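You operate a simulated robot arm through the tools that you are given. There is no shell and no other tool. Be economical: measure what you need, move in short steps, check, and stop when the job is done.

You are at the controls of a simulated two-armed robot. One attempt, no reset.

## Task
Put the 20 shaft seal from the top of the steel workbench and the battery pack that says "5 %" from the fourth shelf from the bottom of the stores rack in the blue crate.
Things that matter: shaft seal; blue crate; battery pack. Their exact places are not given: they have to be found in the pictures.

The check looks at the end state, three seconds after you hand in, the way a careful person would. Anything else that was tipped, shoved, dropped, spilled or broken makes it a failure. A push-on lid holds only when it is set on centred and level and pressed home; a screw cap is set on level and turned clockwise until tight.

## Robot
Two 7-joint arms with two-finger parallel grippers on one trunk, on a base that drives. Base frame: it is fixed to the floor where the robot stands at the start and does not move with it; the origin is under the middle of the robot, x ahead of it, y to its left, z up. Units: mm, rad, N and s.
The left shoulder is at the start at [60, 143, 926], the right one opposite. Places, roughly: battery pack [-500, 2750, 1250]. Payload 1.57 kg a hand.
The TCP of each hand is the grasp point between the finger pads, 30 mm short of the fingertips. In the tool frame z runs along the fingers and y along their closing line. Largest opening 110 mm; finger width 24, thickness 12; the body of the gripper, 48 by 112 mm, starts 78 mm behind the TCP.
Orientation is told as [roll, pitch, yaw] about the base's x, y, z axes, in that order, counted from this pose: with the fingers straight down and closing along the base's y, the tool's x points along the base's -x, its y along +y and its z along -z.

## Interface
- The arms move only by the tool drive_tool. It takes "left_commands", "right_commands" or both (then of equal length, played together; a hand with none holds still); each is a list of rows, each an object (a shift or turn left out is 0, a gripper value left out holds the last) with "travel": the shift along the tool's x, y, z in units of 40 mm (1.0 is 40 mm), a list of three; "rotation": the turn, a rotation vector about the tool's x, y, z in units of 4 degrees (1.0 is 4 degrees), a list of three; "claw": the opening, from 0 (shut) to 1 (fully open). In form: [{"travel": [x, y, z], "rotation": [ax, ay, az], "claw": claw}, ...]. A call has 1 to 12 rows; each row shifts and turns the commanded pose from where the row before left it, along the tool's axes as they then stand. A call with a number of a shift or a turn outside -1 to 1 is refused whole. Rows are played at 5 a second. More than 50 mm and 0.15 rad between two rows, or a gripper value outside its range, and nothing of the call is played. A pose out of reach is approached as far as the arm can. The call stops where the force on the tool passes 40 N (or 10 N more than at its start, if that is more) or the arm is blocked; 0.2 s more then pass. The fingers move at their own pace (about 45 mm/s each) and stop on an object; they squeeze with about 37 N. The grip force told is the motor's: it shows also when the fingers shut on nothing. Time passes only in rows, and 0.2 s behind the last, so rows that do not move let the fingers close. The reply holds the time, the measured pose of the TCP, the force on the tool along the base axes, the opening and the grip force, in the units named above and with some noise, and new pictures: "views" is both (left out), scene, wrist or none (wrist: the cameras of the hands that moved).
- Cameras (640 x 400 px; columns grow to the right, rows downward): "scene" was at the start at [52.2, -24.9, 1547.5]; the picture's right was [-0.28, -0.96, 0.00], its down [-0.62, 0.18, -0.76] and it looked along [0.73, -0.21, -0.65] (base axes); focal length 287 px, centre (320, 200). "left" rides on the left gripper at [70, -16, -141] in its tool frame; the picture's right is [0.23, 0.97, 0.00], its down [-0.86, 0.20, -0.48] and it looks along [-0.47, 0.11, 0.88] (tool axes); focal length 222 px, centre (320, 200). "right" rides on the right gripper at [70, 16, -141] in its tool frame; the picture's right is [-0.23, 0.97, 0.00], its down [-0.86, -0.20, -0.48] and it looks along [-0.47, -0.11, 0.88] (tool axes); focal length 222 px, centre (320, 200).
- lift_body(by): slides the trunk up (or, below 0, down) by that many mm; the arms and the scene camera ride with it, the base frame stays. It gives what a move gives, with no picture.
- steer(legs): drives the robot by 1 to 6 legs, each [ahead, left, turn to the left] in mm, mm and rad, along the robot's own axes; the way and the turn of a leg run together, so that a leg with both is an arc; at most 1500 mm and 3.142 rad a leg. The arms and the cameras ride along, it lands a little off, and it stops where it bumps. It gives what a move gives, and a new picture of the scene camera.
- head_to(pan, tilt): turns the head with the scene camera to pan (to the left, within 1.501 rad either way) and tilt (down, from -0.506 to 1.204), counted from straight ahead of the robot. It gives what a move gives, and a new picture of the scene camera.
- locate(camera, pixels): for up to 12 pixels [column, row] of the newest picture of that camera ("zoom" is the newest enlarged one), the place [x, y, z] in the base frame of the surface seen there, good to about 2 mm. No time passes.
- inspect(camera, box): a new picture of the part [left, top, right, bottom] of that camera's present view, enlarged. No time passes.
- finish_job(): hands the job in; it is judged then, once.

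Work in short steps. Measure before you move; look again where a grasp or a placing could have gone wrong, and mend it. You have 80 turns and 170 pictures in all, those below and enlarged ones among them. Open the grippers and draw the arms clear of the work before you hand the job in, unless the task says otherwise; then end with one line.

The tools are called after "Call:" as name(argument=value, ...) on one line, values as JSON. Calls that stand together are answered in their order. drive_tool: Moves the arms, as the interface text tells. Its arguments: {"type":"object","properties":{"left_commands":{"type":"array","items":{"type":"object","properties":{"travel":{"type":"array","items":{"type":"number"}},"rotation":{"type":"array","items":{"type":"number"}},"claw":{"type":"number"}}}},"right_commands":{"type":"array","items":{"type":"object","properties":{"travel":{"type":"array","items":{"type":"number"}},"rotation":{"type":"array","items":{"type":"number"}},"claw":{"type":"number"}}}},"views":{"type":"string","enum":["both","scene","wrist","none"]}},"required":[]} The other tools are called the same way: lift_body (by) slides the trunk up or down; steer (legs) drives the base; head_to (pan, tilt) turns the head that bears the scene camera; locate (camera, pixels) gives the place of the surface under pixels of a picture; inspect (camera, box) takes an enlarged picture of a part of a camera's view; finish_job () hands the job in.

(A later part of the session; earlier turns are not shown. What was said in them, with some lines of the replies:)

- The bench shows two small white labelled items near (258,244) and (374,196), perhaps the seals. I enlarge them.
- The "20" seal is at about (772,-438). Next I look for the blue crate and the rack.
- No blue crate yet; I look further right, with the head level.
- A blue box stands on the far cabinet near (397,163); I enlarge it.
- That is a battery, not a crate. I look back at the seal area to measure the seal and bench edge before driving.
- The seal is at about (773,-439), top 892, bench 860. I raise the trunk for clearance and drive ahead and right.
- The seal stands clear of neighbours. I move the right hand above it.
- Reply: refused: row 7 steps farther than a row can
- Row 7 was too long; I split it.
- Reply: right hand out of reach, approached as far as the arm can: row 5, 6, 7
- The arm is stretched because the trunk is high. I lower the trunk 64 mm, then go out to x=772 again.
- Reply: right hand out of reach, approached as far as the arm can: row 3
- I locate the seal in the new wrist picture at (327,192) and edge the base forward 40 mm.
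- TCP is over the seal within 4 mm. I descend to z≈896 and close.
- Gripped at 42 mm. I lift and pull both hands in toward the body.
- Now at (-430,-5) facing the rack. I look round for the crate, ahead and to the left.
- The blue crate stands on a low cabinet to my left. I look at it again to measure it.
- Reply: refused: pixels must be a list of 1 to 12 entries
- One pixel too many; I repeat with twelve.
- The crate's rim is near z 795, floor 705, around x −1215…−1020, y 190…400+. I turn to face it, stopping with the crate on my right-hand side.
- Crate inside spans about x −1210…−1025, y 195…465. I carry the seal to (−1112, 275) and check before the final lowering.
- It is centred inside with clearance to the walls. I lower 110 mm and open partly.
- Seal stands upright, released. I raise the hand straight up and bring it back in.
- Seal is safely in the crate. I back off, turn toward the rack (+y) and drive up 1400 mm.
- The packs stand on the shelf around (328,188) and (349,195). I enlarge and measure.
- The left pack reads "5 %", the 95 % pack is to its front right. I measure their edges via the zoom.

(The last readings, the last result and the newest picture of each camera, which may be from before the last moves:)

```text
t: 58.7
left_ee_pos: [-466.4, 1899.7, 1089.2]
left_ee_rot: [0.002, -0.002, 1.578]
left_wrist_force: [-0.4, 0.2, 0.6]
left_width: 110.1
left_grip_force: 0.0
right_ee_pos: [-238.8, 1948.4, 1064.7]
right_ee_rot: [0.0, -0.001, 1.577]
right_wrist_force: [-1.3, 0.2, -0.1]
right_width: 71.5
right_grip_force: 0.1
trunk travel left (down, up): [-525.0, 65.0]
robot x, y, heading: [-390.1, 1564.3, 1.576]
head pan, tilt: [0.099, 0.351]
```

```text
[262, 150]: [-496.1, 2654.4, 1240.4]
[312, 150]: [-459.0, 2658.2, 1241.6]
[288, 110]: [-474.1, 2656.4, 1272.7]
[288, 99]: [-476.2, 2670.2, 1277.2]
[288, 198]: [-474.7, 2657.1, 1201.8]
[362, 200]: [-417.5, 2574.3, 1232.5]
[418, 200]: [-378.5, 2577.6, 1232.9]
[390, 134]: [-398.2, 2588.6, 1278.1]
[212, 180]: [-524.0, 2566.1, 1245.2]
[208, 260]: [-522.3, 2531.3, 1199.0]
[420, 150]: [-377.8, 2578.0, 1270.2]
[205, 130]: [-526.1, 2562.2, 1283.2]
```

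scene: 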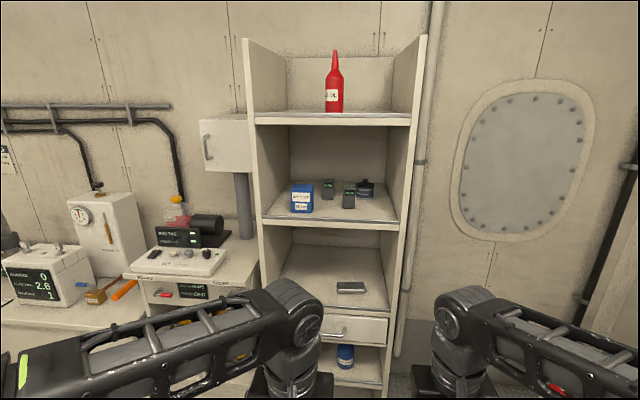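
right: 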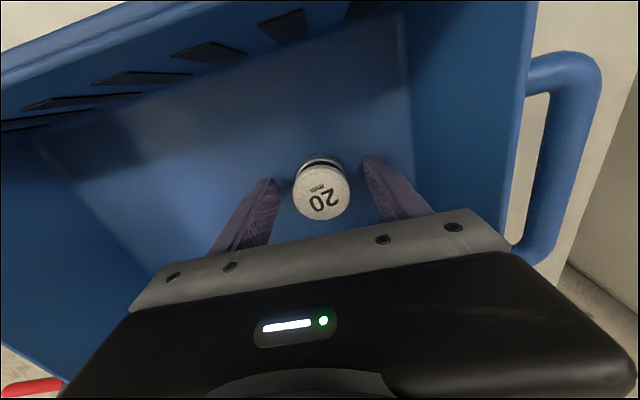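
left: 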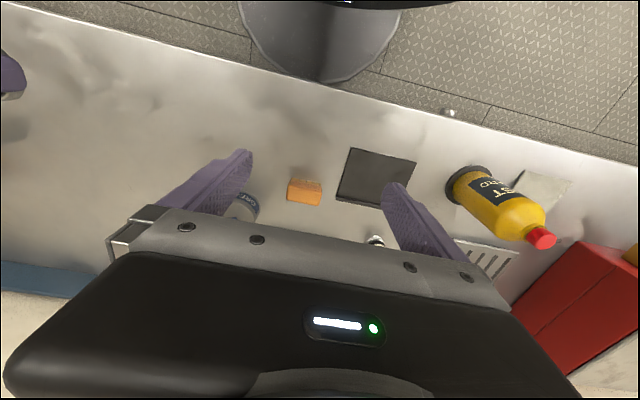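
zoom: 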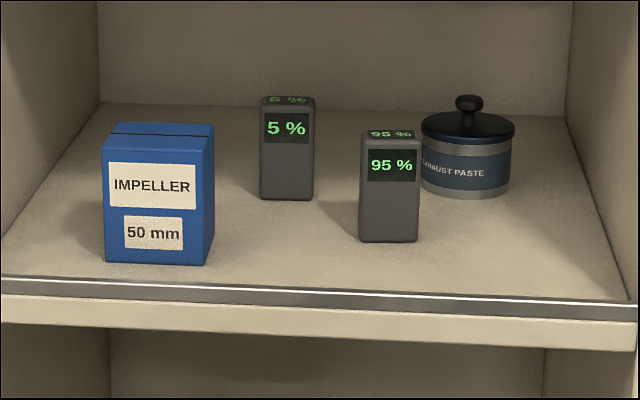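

Pack: x −496…−458, front y 2656, z 1202…1278; neighbours leave about a 105 mm corridor, upper shelf underside 1500. I plan a grip from 35° above horizontal with the right hand, passing over the neighbours. First raise the trunk and pitch the hand in free space.

Call:
lift_body(by=64)

Call:
drive_tool(right_commands=[{"travel": [-1, 0, -0.68]}, {"travel": [-1, 0, -0.68]}, {"travel": [-1, 0, -0.68]}, {"travel": [-0.5, 0, -0.68]}, {"travel": [0, 0, -0.68]}, {"rotation": [0, -1, 0]}, {"rotation": [0, -1, 0]}, {"rotation": [0, -1, 0]}, {"rotation": [0, -1, 0]}, {"rotation": [0, -1, 0]}, {"rotation": [0, -1, 0]}, {"rotation": [0, -1, 0]}], left_commands=[{"travel": [0.7, 0, 0]}, {"travel": [0.7, 0, 0]}, {}, {}, {}, {}, {}, {}, {}, {}, {}, {}], views="none")

Call:
drive_tool(right_commands=[{"rotation": [0, -1, 0]}, {"rotation": [0, -1, 0]}, {"rotation": [0, -1, 0]}, {"rotation": [0, -1, 0]}, {"rotation": [0, -1, 0]}, {"rotation": [0, -1, 0]}, {"rotation": [0, -0.75, 0]}])

```text
t: 59.8
left_ee_pos: [-466.5, 1900.9, 1153.1]
left_ee_rot: [0.002, 0.0, 1.578]
left_wrist_force: [0.2, -0.3, 0.2]
left_width: 110.0
left_grip_force: 0.2
right_ee_pos: [-238.0, 1949.1, 1128.0]
right_ee_rot: [0.0, 0.001, 1.577]
right_wrist_force: [-0.6, -0.7, 0.3]
right_width: 71.3
right_grip_force: 0.1
trunk travel left (down, up): [-589.0, 1.0]
robot x, y, heading: [-383.8, 1567.7, 1.582]
head pan, tilt: [0.099, 0.351]
```

```text
t: 62.4
left_ee_pos: [-464.8, 1843.2, 1154.4]
left_ee_rot: [0.001, -0.002, 1.576]
left_wrist_force: [0.4, -0.1, 0.0]
left_width: 110.2
left_grip_force: 0.1
right_ee_pos: [-239.0, 2009.5, 1168.7]
right_ee_rot: [0.002, -0.49, 1.578]
right_wrist_force: [0.3, -1.0, 0.2]
right_width: 71.5
right_grip_force: 0.0
right hand out of reach, approached as far as the arm can: row 2, 3, 4, 5
trunk travel left (down, up): [-589.0, 1.0]
robot x, y, heading: [-389.4, 1563.5, 1.577]
head pan, tilt: [0.099, 0.351]
```

```text
t: 64.0
left_ee_pos: [-465.0, 1843.9, 1155.1]
left_ee_rot: [0.001, -0.001, 1.578]
left_wrist_force: [0.4, 0.1, -0.5]
left_width: 109.8
left_grip_force: 0.3
right_ee_pos: [-239.7, 2009.1, 1171.7]
right_ee_rot: [-0.003, -0.956, 1.577]
right_wrist_force: [-0.5, 0.3, -0.5]
right_width: 71.5
right_grip_force: 0.1
trunk travel left (down, up): [-589.0, 1.0]
robot x, y, heading: [-390.1, 1567.5, 1.581]
head pan, tilt: [0.099, 0.351]
```

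scene: 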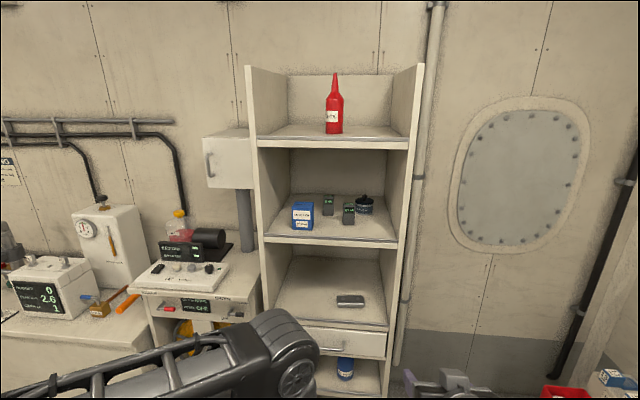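
right: 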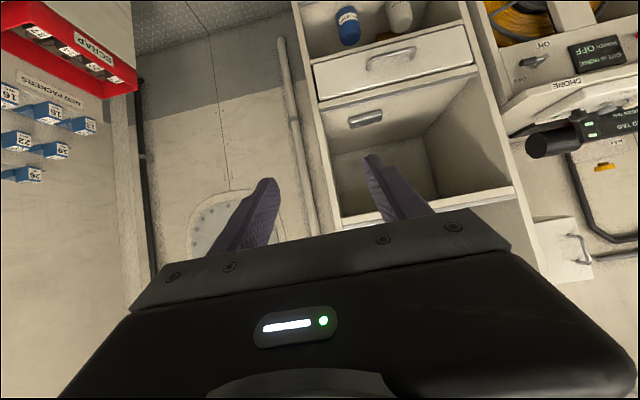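

Hand is pitched 35° below horizontal. I raise it to z≈1325, and drive the base left and ahead, stopping with the fingertips short of the rack.

Call:
drive_tool(right_commands=[{"travel": [-0.854, 0.3, -0.125]}, {"travel": [-0.854, 0.3, -0.125]}, {"travel": [-0.854, 0.3, -0.125]}, {"travel": [-0.854, 0.3, -0.125]}, {"travel": [-0.854, 0.3, -0.125], "claw": 0.7}], views="none")

Call:
steer(legs=[[300, 180, 0]])

```text
t: 65.2
left_ee_pos: [-465.2, 1844.9, 1154.2]
left_ee_rot: [-0.001, 0.0, 1.578]
left_wrist_force: [-0.3, 0.1, -0.8]
left_width: 110.1
left_grip_force: 0.0
right_ee_pos: [-300.0, 2087.1, 1324.3]
right_ee_rot: [0.0, -0.96, 1.579]
right_wrist_force: [0.6, 0.5, -0.5]
right_width: 77.0
right_grip_force: 0.0
trunk travel left (down, up): [-589.0, 1.0]
robot x, y, heading: [-388.0, 1566.7, 1.579]
head pan, tilt: [0.099, 0.351]
```

```text
t: 67.4
left_ee_pos: [-646.7, 2147.3, 1152.9]
left_ee_rot: [0.0, 0.0, 1.577]
left_wrist_force: [-0.6, 0.1, -0.4]
left_width: 109.9
left_grip_force: 0.1
right_ee_pos: [-480.4, 2388.6, 1324.5]
right_ee_rot: [-0.001, -0.958, 1.576]
right_wrist_force: [-0.1, 0.0, -0.3]
right_width: 76.8
right_grip_force: 0.0
trunk travel left (down, up): [-589.0, 1.0]
robot x, y, heading: [-568.7, 1866.2, 1.582]
head pan, tilt: [0.099, 0.351]
```

scene: 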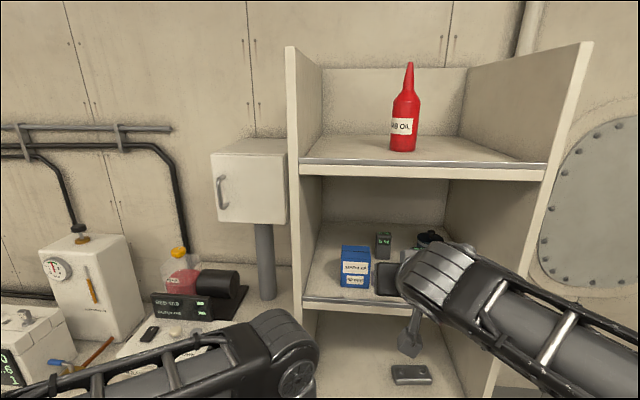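

I re-measure the pack, box and upper shelf edge from here, and enlarge the opening.

Call:
inspect(camera="scene", box=[320, 200, 464, 290])

Call:
locate(camera="scene", pixels=[[384, 242], [377, 245], [391, 245], [384, 234], [370, 255], [357, 247], [369, 247], [420, 180], [420, 172], [350, 306]])

Call:
inspect(camera="right", box=[0, 0, 640, 400])

```text
4.44 times, centred on (392, 245) of scene
```

zoom: 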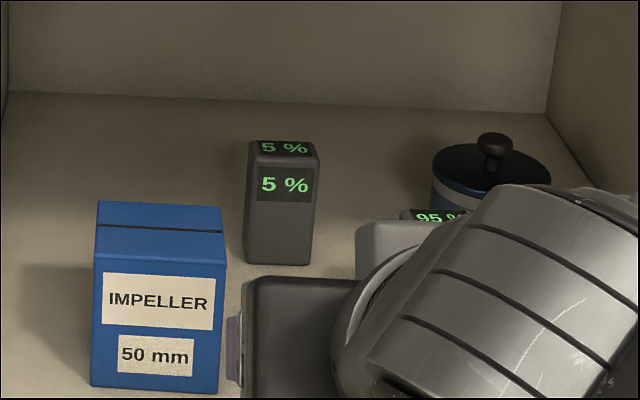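

```text
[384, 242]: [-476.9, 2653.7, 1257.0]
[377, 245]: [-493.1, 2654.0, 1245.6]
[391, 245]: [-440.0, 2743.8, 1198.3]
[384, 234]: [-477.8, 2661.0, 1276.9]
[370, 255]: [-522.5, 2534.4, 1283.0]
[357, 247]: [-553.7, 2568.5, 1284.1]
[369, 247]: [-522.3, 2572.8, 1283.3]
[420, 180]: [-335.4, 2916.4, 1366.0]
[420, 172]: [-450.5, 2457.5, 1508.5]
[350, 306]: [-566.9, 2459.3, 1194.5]
```

```text
1.00 times, centred on (320, 200) of right
```

zoom: 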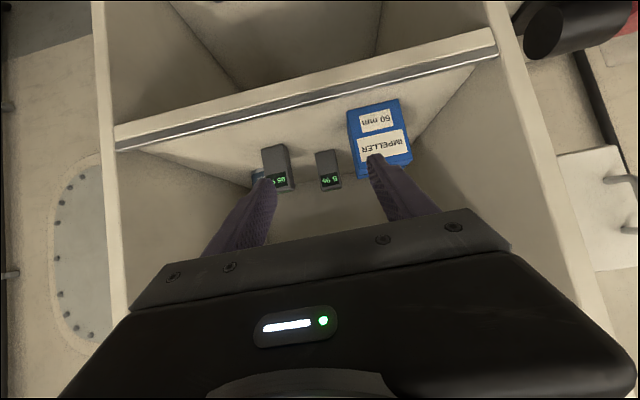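

Clearances agree (box top 1284, edge −522). I narrow the opening to ~68 mm and drive in 200 mm at z 1325.

Call:
drive_tool(right_commands=[{"travel": [-0.1, -0.1, 0], "claw": 0.62}, {}], views="none")

Call:
steer(legs=[[195, 0, 0]])

Call:
inspect(camera="right", box=[0, 0, 640, 400])

```text
t: 68.0
left_ee_pos: [-646.4, 2145.8, 1154.1]
left_ee_rot: [0.0, -0.002, 1.577]
left_wrist_force: [0.6, -1.6, 0.2]
left_width: 110.0
left_grip_force: 0.2
right_ee_pos: [-475.9, 2389.7, 1326.9]
right_ee_rot: [0.0, -0.96, 1.576]
right_wrist_force: [0.7, 0.2, -0.4]
right_width: 68.3
right_grip_force: 0.1
trunk travel left (down, up): [-589.0, 1.0]
robot x, y, heading: [-572.7, 1866.6, 1.571]
head pan, tilt: [0.099, 0.351]
```

```text
t: 69.6
left_ee_pos: [-648.0, 2340.2, 1153.7]
left_ee_rot: [0.0, 0.0, 1.579]
left_wrist_force: [-0.1, -0.7, 0.4]
left_width: 109.9
left_grip_force: 0.0
right_ee_pos: [-477.1, 2585.7, 1326.8]
right_ee_rot: [0.0, -0.958, 1.577]
right_wrist_force: [0.0, -0.3, -0.6]
right_width: 68.1
right_grip_force: 0.1
trunk travel left (down, up): [-589.0, 1.0]
robot x, y, heading: [-570.2, 2062.1, 1.576]
head pan, tilt: [0.099, 0.351]
```

scene: 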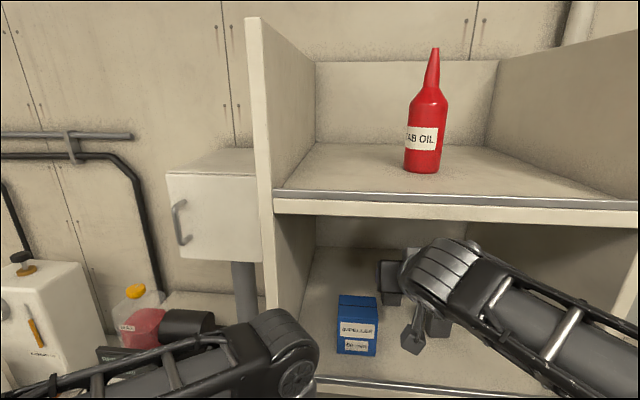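

```text
1.00 times, centred on (320, 200) of right
```

zoom: 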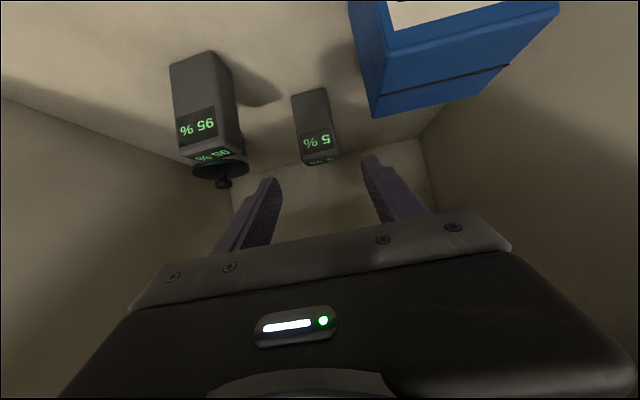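

The 5 % pack lies between the fingers, clear of neighbours. I check its top in the wrist view, then advance most of the way along the fingers.

Call:
locate(camera="right", pixels=[[308, 162], [336, 158], [318, 140], [322, 160], [240, 160], [380, 110]])

Call:
drive_tool(right_commands=[{"travel": [0, 0, 0.6]}, {"travel": [0, 0, 0.6]}, {"travel": [0, 0, 0.5]}])

```text
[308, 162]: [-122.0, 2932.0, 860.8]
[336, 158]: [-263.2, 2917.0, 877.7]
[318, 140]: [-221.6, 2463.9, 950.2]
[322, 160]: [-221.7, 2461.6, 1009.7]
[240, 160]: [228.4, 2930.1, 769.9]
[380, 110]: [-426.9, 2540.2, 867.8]
```

```text
t: 70.4
left_ee_pos: [-647.5, 2339.7, 1152.7]
left_ee_rot: [-0.002, 0.0, 1.577]
left_wrist_force: [0.6, 1.0, -0.5]
left_width: 109.9
left_grip_force: 0.1
right_ee_pos: [-476.5, 2639.8, 1287.1]
right_ee_rot: [0.0, -0.958, 1.576]
right_wrist_force: [0.5, 0.6, -0.5]
right_width: 68.3
right_grip_force: 0.0
trunk travel left (down, up): [-589.0, 1.0]
robot x, y, heading: [-573.1, 2062.8, 1.573]
head pan, tilt: [0.099, 0.351]
```

scene: 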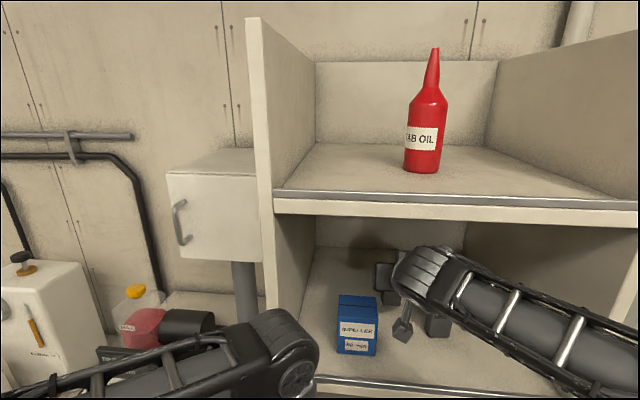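
right: 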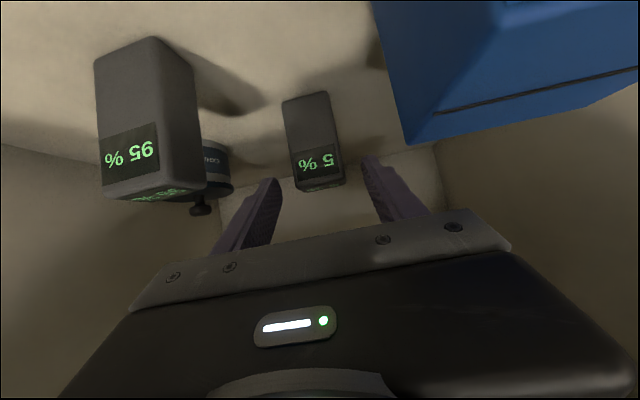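

I measure the pack top and sides in this new wrist picture.

Call:
locate(camera="right", pixels=[[297, 186], [342, 180], [320, 186], [314, 160], [305, 110], [195, 130], [388, 90]])

```text
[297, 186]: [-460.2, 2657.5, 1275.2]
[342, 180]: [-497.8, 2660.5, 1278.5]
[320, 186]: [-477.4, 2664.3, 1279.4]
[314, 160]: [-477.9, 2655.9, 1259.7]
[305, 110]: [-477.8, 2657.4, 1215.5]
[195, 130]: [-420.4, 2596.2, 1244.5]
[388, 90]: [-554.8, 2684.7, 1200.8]
```

Centred within 2 mm. I advance 37 mm more and close.

Call:
drive_tool(right_commands=[{"travel": [0, 0.05, 0.5]}, {"travel": [0.05, 0, 0.42]}, {"claw": 0}, {}, {}, {}, {}])

```text
t: 72.0
left_ee_pos: [-646.9, 2340.5, 1154.2]
left_ee_rot: [0.0, -0.001, 1.578]
left_wrist_force: [0.8, -0.4, 0.0]
left_width: 110.3
left_grip_force: 0.0
right_ee_pos: [-480.1, 2668.7, 1265.9]
right_ee_rot: [0.001, -0.96, 1.577]
right_wrist_force: [0.8, 1.0, 0.7]
right_width: 41.7
right_grip_force: 36.5
trunk travel left (down, up): [-589.0, 1.0]
robot x, y, heading: [-574.0, 2060.9, 1.573]
head pan, tilt: [0.099, 0.351]
```

scene: 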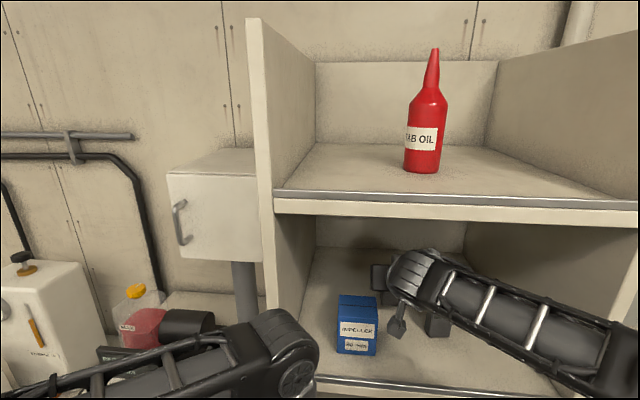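
right: 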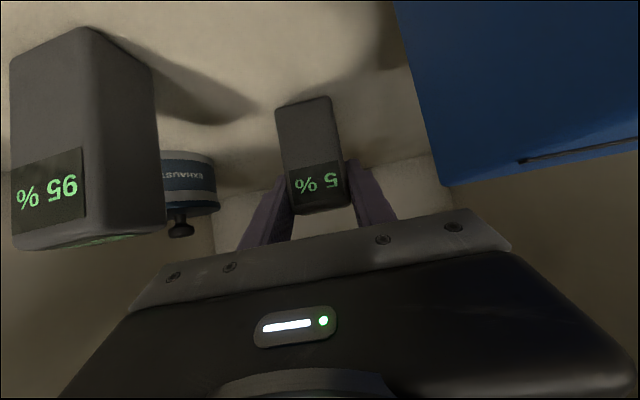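

Gripped (41.7 mm, "5 %" visible). I retreat along the same diagonal, in small steps.

Call:
drive_tool(right_commands=[{"travel": [-0.2, 0, -0.2]}, {"travel": [0, 0, -0.5]}, {"travel": [0, -0.05, -0.6]}, {"travel": [0, -0.05, -0.6]}, {"travel": [0, 0, -0.6]}])

```text
t: 73.2
left_ee_pos: [-647.1, 2338.1, 1155.0]
left_ee_rot: [-0.001, -0.003, 1.578]
left_wrist_force: [0.7, 0.2, 0.5]
left_width: 109.8
left_grip_force: 0.0
right_ee_pos: [-476.2, 2591.6, 1329.3]
right_ee_rot: [0.0, -0.958, 1.575]
right_wrist_force: [0.0, 0.1, -0.4]
right_width: 41.3
right_grip_force: 37.6
trunk travel left (down, up): [-589.0, 1.0]
robot x, y, heading: [-569.3, 2057.7, 1.576]
head pan, tilt: [0.099, 0.351]
```

scene: 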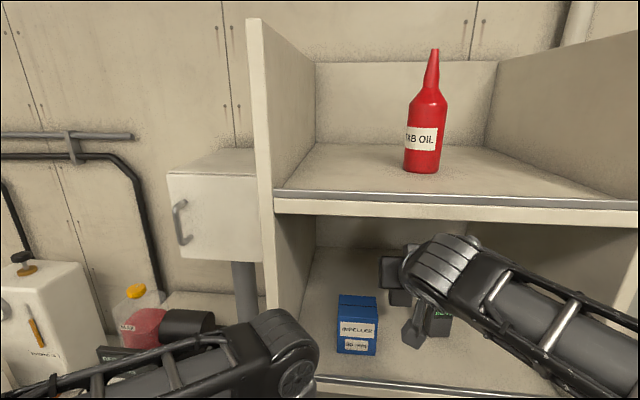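
right: 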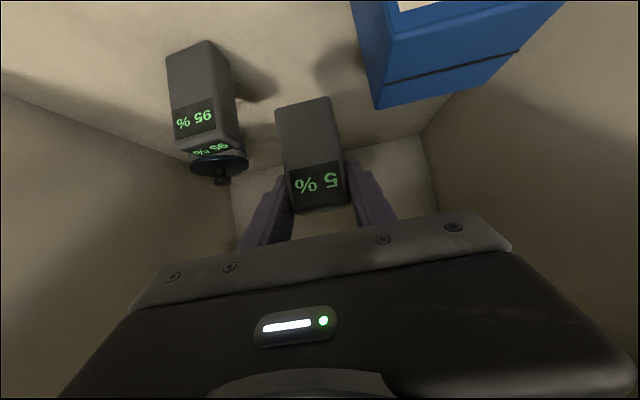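

Pack is lifted; neighbours undisturbed. I back out straight 450 mm.

Call:
steer(legs=[[-450, 0, 0]])

```text
t: 75.9
left_ee_pos: [-643.9, 1886.2, 1154.8]
left_ee_rot: [-0.001, -0.002, 1.574]
left_wrist_force: [1.1, 0.5, -0.2]
left_width: 110.1
left_grip_force: 0.1
right_ee_pos: [-472.3, 2139.0, 1330.2]
right_ee_rot: [0.0, -0.961, 1.574]
right_wrist_force: [0.4, -0.3, -1.9]
right_width: 41.6
right_grip_force: 37.2
trunk travel left (down, up): [-589.0, 1.0]
robot x, y, heading: [-569.5, 1610.7, 1.572]
head pan, tilt: [0.099, 0.351]
```

scene: 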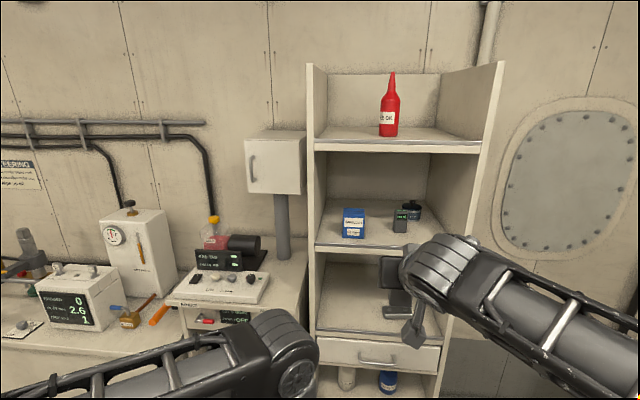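

Clear of the rack. I pitch the tool 15° more downward, lower the trunk, and draw the hand in for the drive.

Call:
drive_tool(right_commands=[{"rotation": [0, 0.95, 0]}, {"rotation": [0, 0.95, 0]}, {"rotation": [0, 0.95, 0]}, {"rotation": [0, 0.95, 0]}, {"travel": [0.85, 0, -0.06]}, {"travel": [0.85, 0, -0.06]}, {"travel": [0.85, 0, -0.06]}, {"travel": [0.85, 0, -0.06]}], views="wrist")

Call:
lift_body(by=-64)

Call:
head_to(pan=1.3, tilt=0.4)

```text
t: 77.7
left_ee_pos: [-643.8, 1886.2, 1153.4]
left_ee_rot: [-0.002, -0.001, 1.574]
left_wrist_force: [0.6, 0.1, 0.6]
left_width: 109.9
left_grip_force: 0.0
right_ee_pos: [-471.3, 2027.8, 1249.8]
right_ee_rot: [0.002, -0.694, 1.572]
right_wrist_force: [-0.1, -0.7, -2.2]
right_width: 41.7
right_grip_force: 37.0
trunk travel left (down, up): [-589.0, 1.0]
robot x, y, heading: [-570.2, 1608.9, 1.579]
head pan, tilt: [0.099, 0.351]
```

right: 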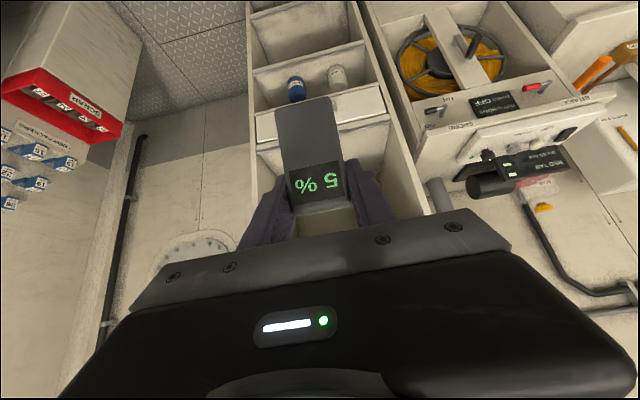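

```text
t: 78.8
left_ee_pos: [-645.2, 1887.4, 1089.9]
left_ee_rot: [-0.002, -0.002, 1.574]
left_wrist_force: [-0.2, 0.6, -0.4]
left_width: 110.2
left_grip_force: 0.0
right_ee_pos: [-472.9, 2028.5, 1186.6]
right_ee_rot: [0.0, -0.695, 1.575]
right_wrist_force: [0.3, 0.9, -0.7]
right_width: 41.5
right_grip_force: 37.2
trunk travel left (down, up): [-525.0, 65.0]
robot x, y, heading: [-571.7, 1609.6, 1.569]
head pan, tilt: [0.099, 0.351]
```

```text
t: 80.2
left_ee_pos: [-643.7, 1887.8, 1090.3]
left_ee_rot: [0.0, -0.001, 1.576]
left_wrist_force: [0.0, 0.1, 0.4]
left_width: 110.0
left_grip_force: 0.0
right_ee_pos: [-472.3, 2027.8, 1185.7]
right_ee_rot: [0.0, -0.695, 1.574]
right_wrist_force: [0.8, -0.5, -1.5]
right_width: 41.5
right_grip_force: 37.0
trunk travel left (down, up): [-525.0, 65.0]
robot x, y, heading: [-571.7, 1608.9, 1.567]
head pan, tilt: [1.3, 0.4]
```

scene: 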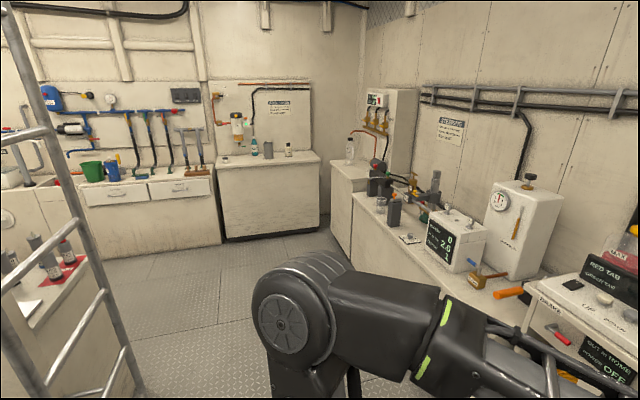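

I measure the ladder before driving back past it.

Call:
locate(camera="scene", pixels=[[50, 130], [85, 230], [115, 320], [135, 380], [20, 135], [30, 380]])

Call:
steer(legs=[[0, -280, 0], [-1310, 0, 0]])

```text
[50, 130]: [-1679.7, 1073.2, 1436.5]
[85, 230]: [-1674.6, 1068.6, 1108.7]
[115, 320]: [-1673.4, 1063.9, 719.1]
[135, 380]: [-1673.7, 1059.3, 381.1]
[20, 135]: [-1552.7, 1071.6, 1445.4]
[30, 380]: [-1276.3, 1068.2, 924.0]
```

```text
t: 88.3
left_ee_pos: [-361.8, 583.3, 1091.1]
left_ee_rot: [-0.001, -0.002, 1.562]
left_wrist_force: [0.4, -0.4, 0.5]
left_width: 109.9
left_grip_force: 0.0
right_ee_pos: [-187.1, 720.9, 1185.2]
right_ee_rot: [0.0, -0.695, 1.562]
right_wrist_force: [-0.5, -0.6, -1.9]
right_width: 41.6
right_grip_force: 36.5
trunk travel left (down, up): [-525.0, 65.0]
robot x, y, heading: [-294.6, 302.8, 1.56]
head pan, tilt: [1.3, 0.4]
```

scene: 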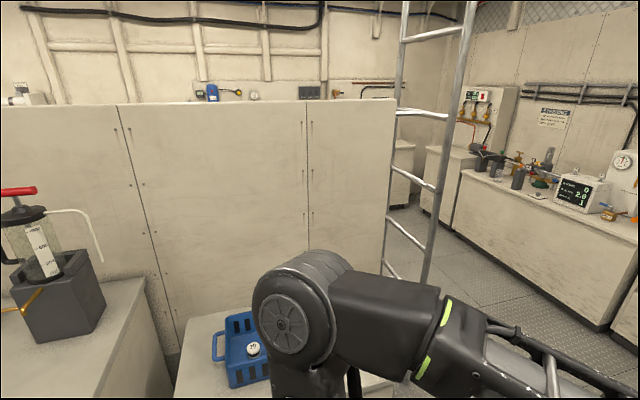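

Ladder is far (x < −1270). I turn to face the crate and drive up.

Call:
steer(legs=[[0, 0, 1.58], [290, 20, 0]])

Call:
head_to(pan=-0.1, tilt=0.85)

```text
t: 94.1
left_ee_pos: [-860.5, 208.5, 1088.5]
left_ee_rot: [-0.001, 0.0, -3.14]
left_wrist_force: [0.6, 0.3, 0.4]
left_width: 110.1
left_grip_force: 0.1
right_ee_pos: [-1000.2, 381.6, 1185.6]
right_ee_rot: [0.0, -0.692, -3.14]
right_wrist_force: [-0.3, -0.2, -0.4]
right_width: 41.6
right_grip_force: 36.9
trunk travel left (down, up): [-525.0, 65.0]
robot x, y, heading: [-579.0, 281.0, -3.143]
head pan, tilt: [1.3, 0.4]
```

scene: 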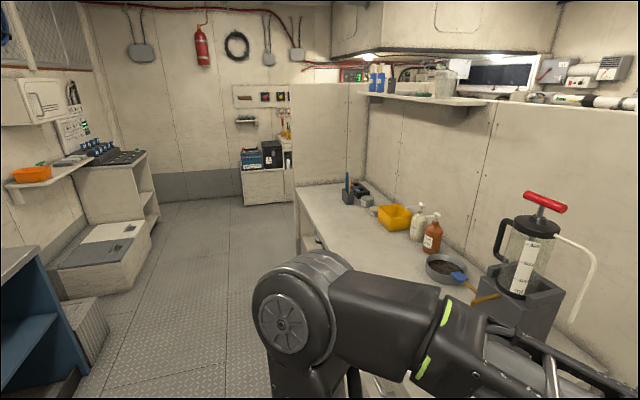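

```text
t: 95.7
left_ee_pos: [-859.5, 208.2, 1089.7]
left_ee_rot: [0.0, -0.002, -3.139]
left_wrist_force: [0.5, -0.2, 0.1]
left_width: 109.8
left_grip_force: 0.1
right_ee_pos: [-999.5, 381.8, 1185.8]
right_ee_rot: [0.0, -0.694, -3.14]
right_wrist_force: [0.1, 0.0, -0.6]
right_width: 41.4
right_grip_force: 36.6
trunk travel left (down, up): [-525.0, 65.0]
robot x, y, heading: [-577.3, 280.9, -3.138]
head pan, tilt: [-0.099, 0.85]
```

scene: 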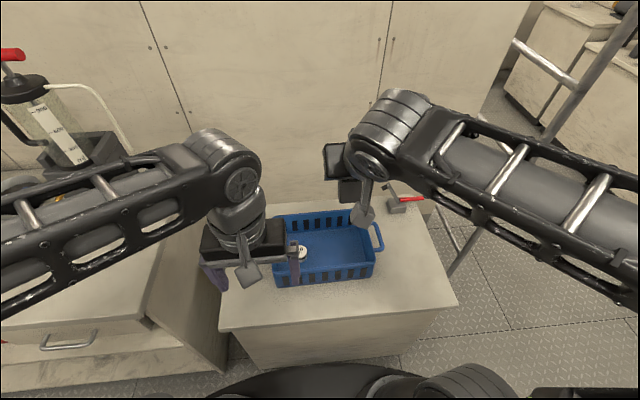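

Crate is ahead on the right. I move forward 117 mm and down to z≈865 above the empty right half.

Call:
drive_tool(right_commands=[{"travel": [-0.75, -0.05, 0.625]}, {"travel": [-0.75, -0.05, 0.625]}, {"travel": [-0.75, -0.05, 0.625]}, {"travel": [0.64, 0, 0.768]}, {"travel": [0.64, 0, 0.768]}, {"travel": [0.64, 0, 0.768]}, {"travel": [0.64, 0, 0.768]}, {"travel": [0.64, 0, 0.768]}, {"travel": [0.64, 0, 0.768]}, {"travel": [0.64, 0, 0.768]}, {"travel": [0.64, 0, 0.768]}])

```text
t: 98.1
left_ee_pos: [-860.5, 210.9, 1089.6]
left_ee_rot: [0.0, 0.001, -3.139]
left_wrist_force: [1.0, 1.2, -0.2]
left_width: 110.1
left_grip_force: 0.1
right_ee_pos: [-1117.5, 387.8, 864.7]
right_ee_rot: [0.003, -0.691, 3.141]
right_wrist_force: [0.0, 0.5, -0.8]
right_width: 41.4
right_grip_force: 37.4
trunk travel left (down, up): [-525.0, 65.0]
robot x, y, heading: [-582.4, 282.9, -3.14]
head pan, tilt: [-0.099, 0.85]
```

scene: 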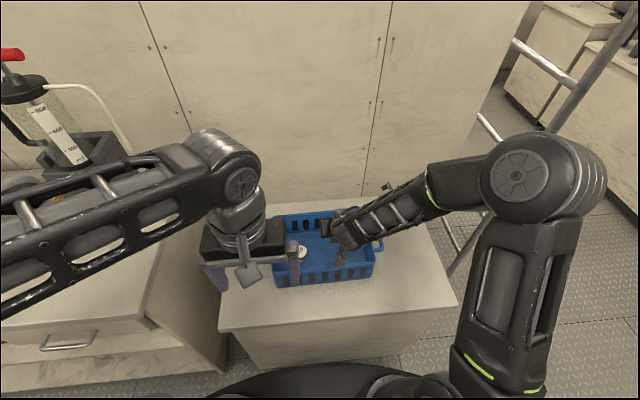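
right: 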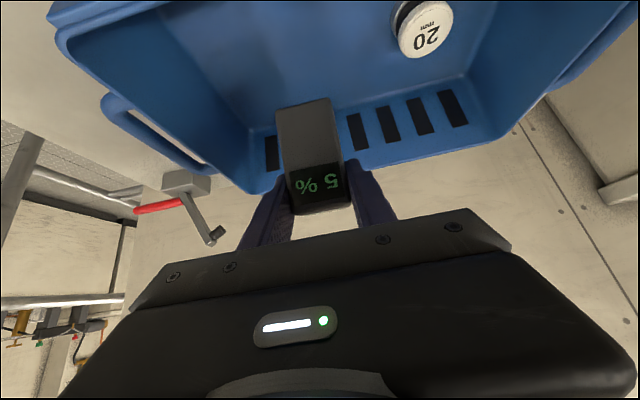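

Pack is over the crate's free half. I lower 80 mm more and check.

Call:
drive_tool(right_commands=[{"travel": [0.64, 0, 0.768]}, {"travel": [0.64, 0, 0.768]}])

Call:
inspect(camera="scene", box=[250, 180, 410, 300])

```text
t: 98.7
left_ee_pos: [-860.0, 210.0, 1090.2]
left_ee_rot: [-0.001, 0.001, -3.139]
left_wrist_force: [0.4, -0.2, 0.4]
left_width: 110.2
left_grip_force: 0.1
right_ee_pos: [-1118.0, 387.5, 786.2]
right_ee_rot: [0.001, -0.696, -3.141]
right_wrist_force: [0.0, 1.0, -0.3]
right_width: 41.2
right_grip_force: 37.4
trunk travel left (down, up): [-525.0, 65.0]
robot x, y, heading: [-579.8, 285.5, -3.136]
head pan, tilt: [-0.099, 0.85]
```

scene: 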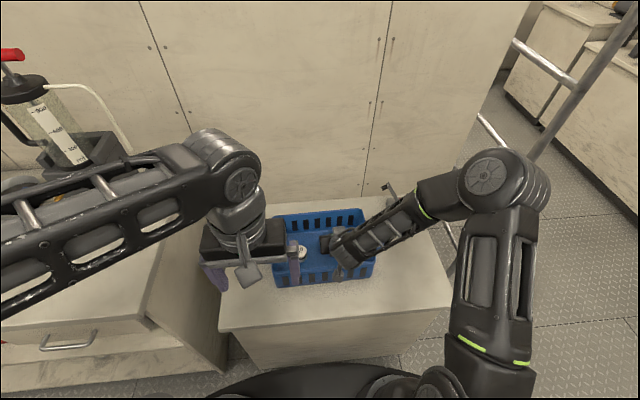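
right: 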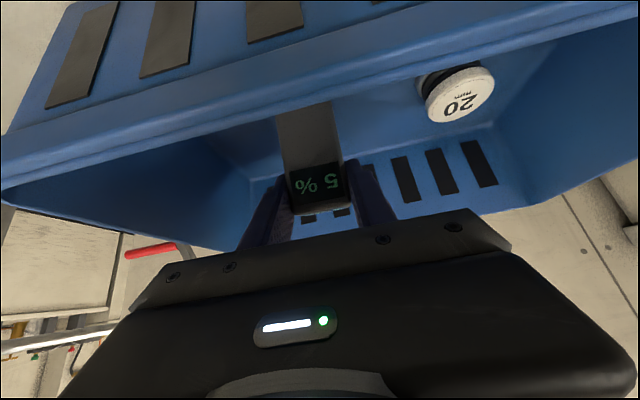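

```text
3.33 times, centred on (330, 240) of scene
```

zoom: 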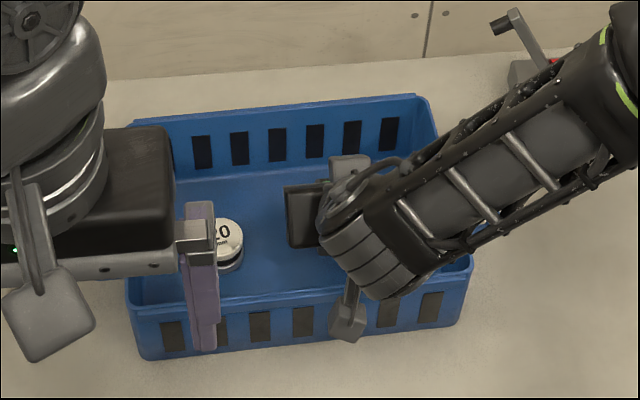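

The pack's bottom should be ~15 mm above the crate floor; camera block clears the rim. I lower gently 14 mm.

Call:
drive_tool(right_commands=[{"travel": [0.13, 0, 0.154]}, {"travel": [0.09, 0, 0.108]}, {}], views="wrist")

```text
t: 99.5
left_ee_pos: [-858.7, 209.0, 1089.3]
left_ee_rot: [0.0, -0.002, -3.138]
left_wrist_force: [0.2, 0.0, 0.8]
left_width: 109.8
left_grip_force: 0.0
right_ee_pos: [-1116.9, 386.4, 771.5]
right_ee_rot: [0.001, -0.694, -3.14]
right_wrist_force: [-0.3, -0.3, -1.3]
right_width: 41.4
right_grip_force: 37.2
trunk travel left (down, up): [-525.0, 65.0]
robot x, y, heading: [-580.7, 283.0, -3.137]
head pan, tilt: [-0.099, 0.85]
```

right: 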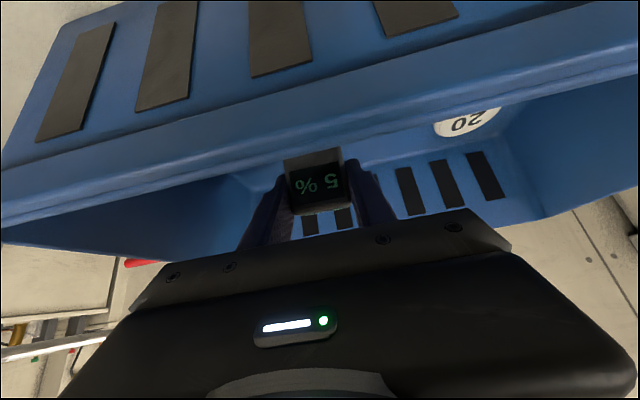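

No contact yet; I go down in 2 mm steps a little more.

Call:
drive_tool(right_commands=[{"travel": [0.032, 0, 0.038]}, {"travel": [0.032, 0, 0.038]}, {"travel": [0.032, 0, 0.038]}, {}], views="none")

```text
t: 100.5
left_ee_pos: [-857.9, 209.2, 1090.8]
left_ee_rot: [0.001, -0.004, -3.139]
left_wrist_force: [0.5, 0.4, 0.3]
left_width: 110.1
left_grip_force: 0.0
right_ee_pos: [-1118.4, 387.8, 771.0]
right_ee_rot: [-0.001, -0.705, -3.138]
right_wrist_force: [-0.2, 2.4, 38.6]
right_width: 41.9
right_grip_force: 37.2
trunk travel left (down, up): [-525.0, 65.0]
robot x, y, heading: [-579.7, 282.0, -3.135]
head pan, tilt: [-0.099, 0.85]
```

Contact at z 771, as computed. I ease up ~4 mm and open to release.

Call:
drive_tool(right_commands=[{"travel": [-0.064, 0, -0.077]}, {}, {"claw": 0.45}, {}, {}])

```text
t: 101.7
left_ee_pos: [-860.3, 208.8, 1090.2]
left_ee_rot: [0.0, -0.002, -3.141]
left_wrist_force: [-0.2, 0.1, -0.7]
left_width: 109.9
left_grip_force: 0.1
right_ee_pos: [-1116.5, 387.3, 770.1]
right_ee_rot: [0.0, -0.692, -3.141]
right_wrist_force: [-0.4, -0.7, 0.3]
right_width: 49.5
right_grip_force: 0.0
trunk travel left (down, up): [-525.0, 65.0]
robot x, y, heading: [-581.8, 282.1, -3.138]
head pan, tilt: [-0.099, 0.85]
```

scene: 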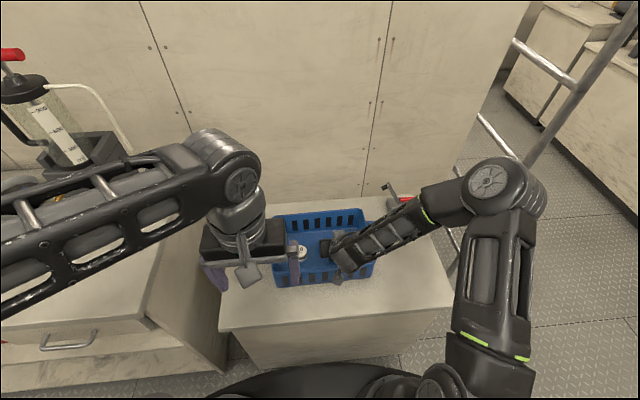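
right: 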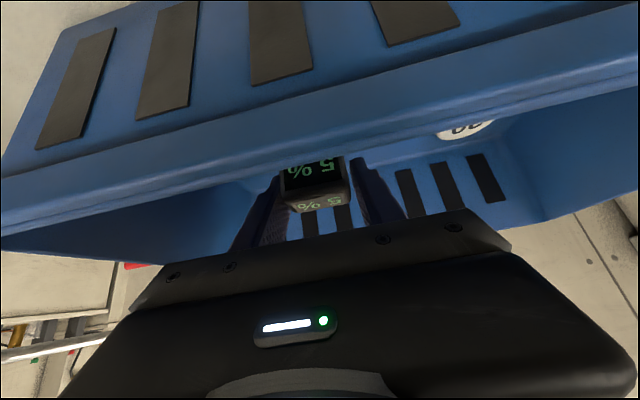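

Pack is released, standing upright. I open a bit more and withdraw along the fingers, up and back.

Call:
drive_tool(right_commands=[{"claw": 0.62}, {}, {"travel": [0, 0, -0.5]}, {"travel": [0, 0, -0.8]}, {"travel": [-0.2, 0, -0.9]}, {"travel": [-0.4, 0, -0.9]}, {"travel": [-0.4, 0, -0.9]}, {"travel": [-0.5, 0, -0.8]}, {"travel": [-0.5, 0, -0.8]}], views="scene")

Call:
steer(legs=[[-200, 0, 0]])

Call:
inspect(camera="scene", box=[220, 120, 420, 260])

```text
t: 103.7
left_ee_pos: [-858.2, 209.4, 1090.5]
left_ee_rot: [0.001, -0.002, -3.139]
left_wrist_force: [-0.4, 0.4, 0.4]
left_width: 110.0
left_grip_force: 0.1
right_ee_pos: [-1033.2, 387.4, 993.7]
right_ee_rot: [-0.001, -0.695, -3.141]
right_wrist_force: [0.4, 0.0, -0.1]
right_width: 68.2
right_grip_force: 0.1
trunk travel left (down, up): [-525.0, 65.0]
robot x, y, heading: [-581.3, 283.1, -3.137]
head pan, tilt: [-0.099, 0.85]
```

scene: 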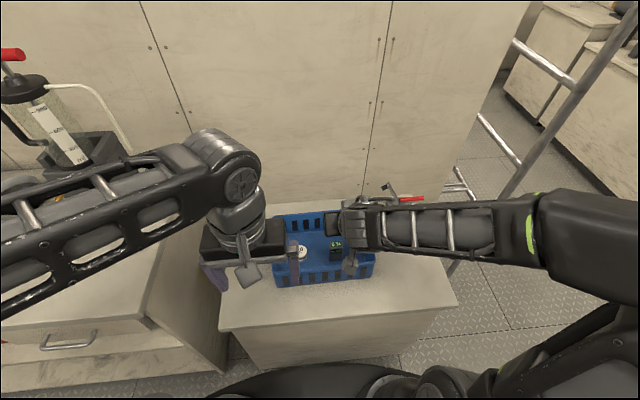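

```text
t: 105.3
left_ee_pos: [-656.8, 208.8, 1089.8]
left_ee_rot: [0.001, -0.003, -3.136]
left_wrist_force: [0.3, 0.1, 0.0]
left_width: 110.3
left_grip_force: 0.0
right_ee_pos: [-833.0, 385.6, 994.5]
right_ee_rot: [0.0, -0.696, -3.137]
right_wrist_force: [-0.1, 0.9, -0.2]
right_width: 68.5
right_grip_force: 0.1
trunk travel left (down, up): [-525.0, 65.0]
robot x, y, heading: [-379.0, 286.6, -3.136]
head pan, tilt: [-0.099, 0.85]
```

scene: 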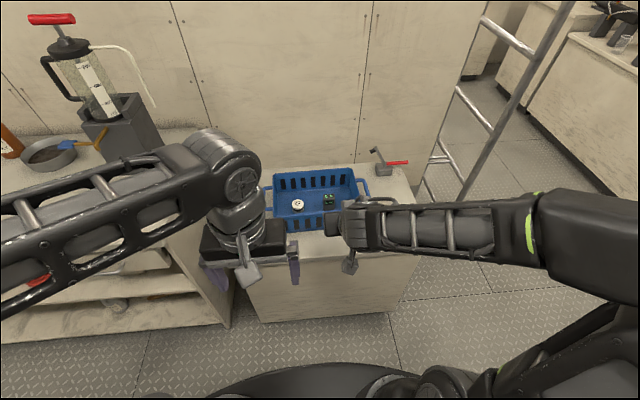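

```text
2.86 times, centred on (320, 190) of scene
```

zoom: 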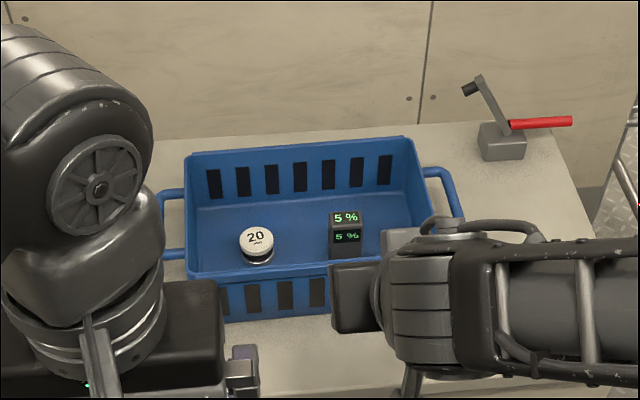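

Both items stand upright in the blue crate. I open the gripper fully, with the arms clear, and then hand in.

Call:
drive_tool(right_commands=[{"claw": 1}, {}, {}], views="none")

Call:
finish_job()

```text
t: 106.1
left_ee_pos: [-658.8, 207.7, 1089.6]
left_ee_rot: [0.0, -0.002, -3.136]
left_wrist_force: [-0.4, 1.7, -0.3]
left_width: 109.9
left_grip_force: 0.0
right_ee_pos: [-834.8, 387.4, 992.9]
right_ee_rot: [0.0, -0.694, -3.137]
right_wrist_force: [0.3, -1.0, 0.1]
right_width: 109.9
right_grip_force: 0.0
trunk travel left (down, up): [-525.0, 65.0]
robot x, y, heading: [-379.9, 284.7, -3.136]
head pan, tilt: [-0.099, 0.85]
```

```text
The job is handed in.
```

The job is handed in: the 20 mm shaft seal and the "5 %" battery pack both stand upright in the blue crate, and I saw nothing else tipped or moved along the way.
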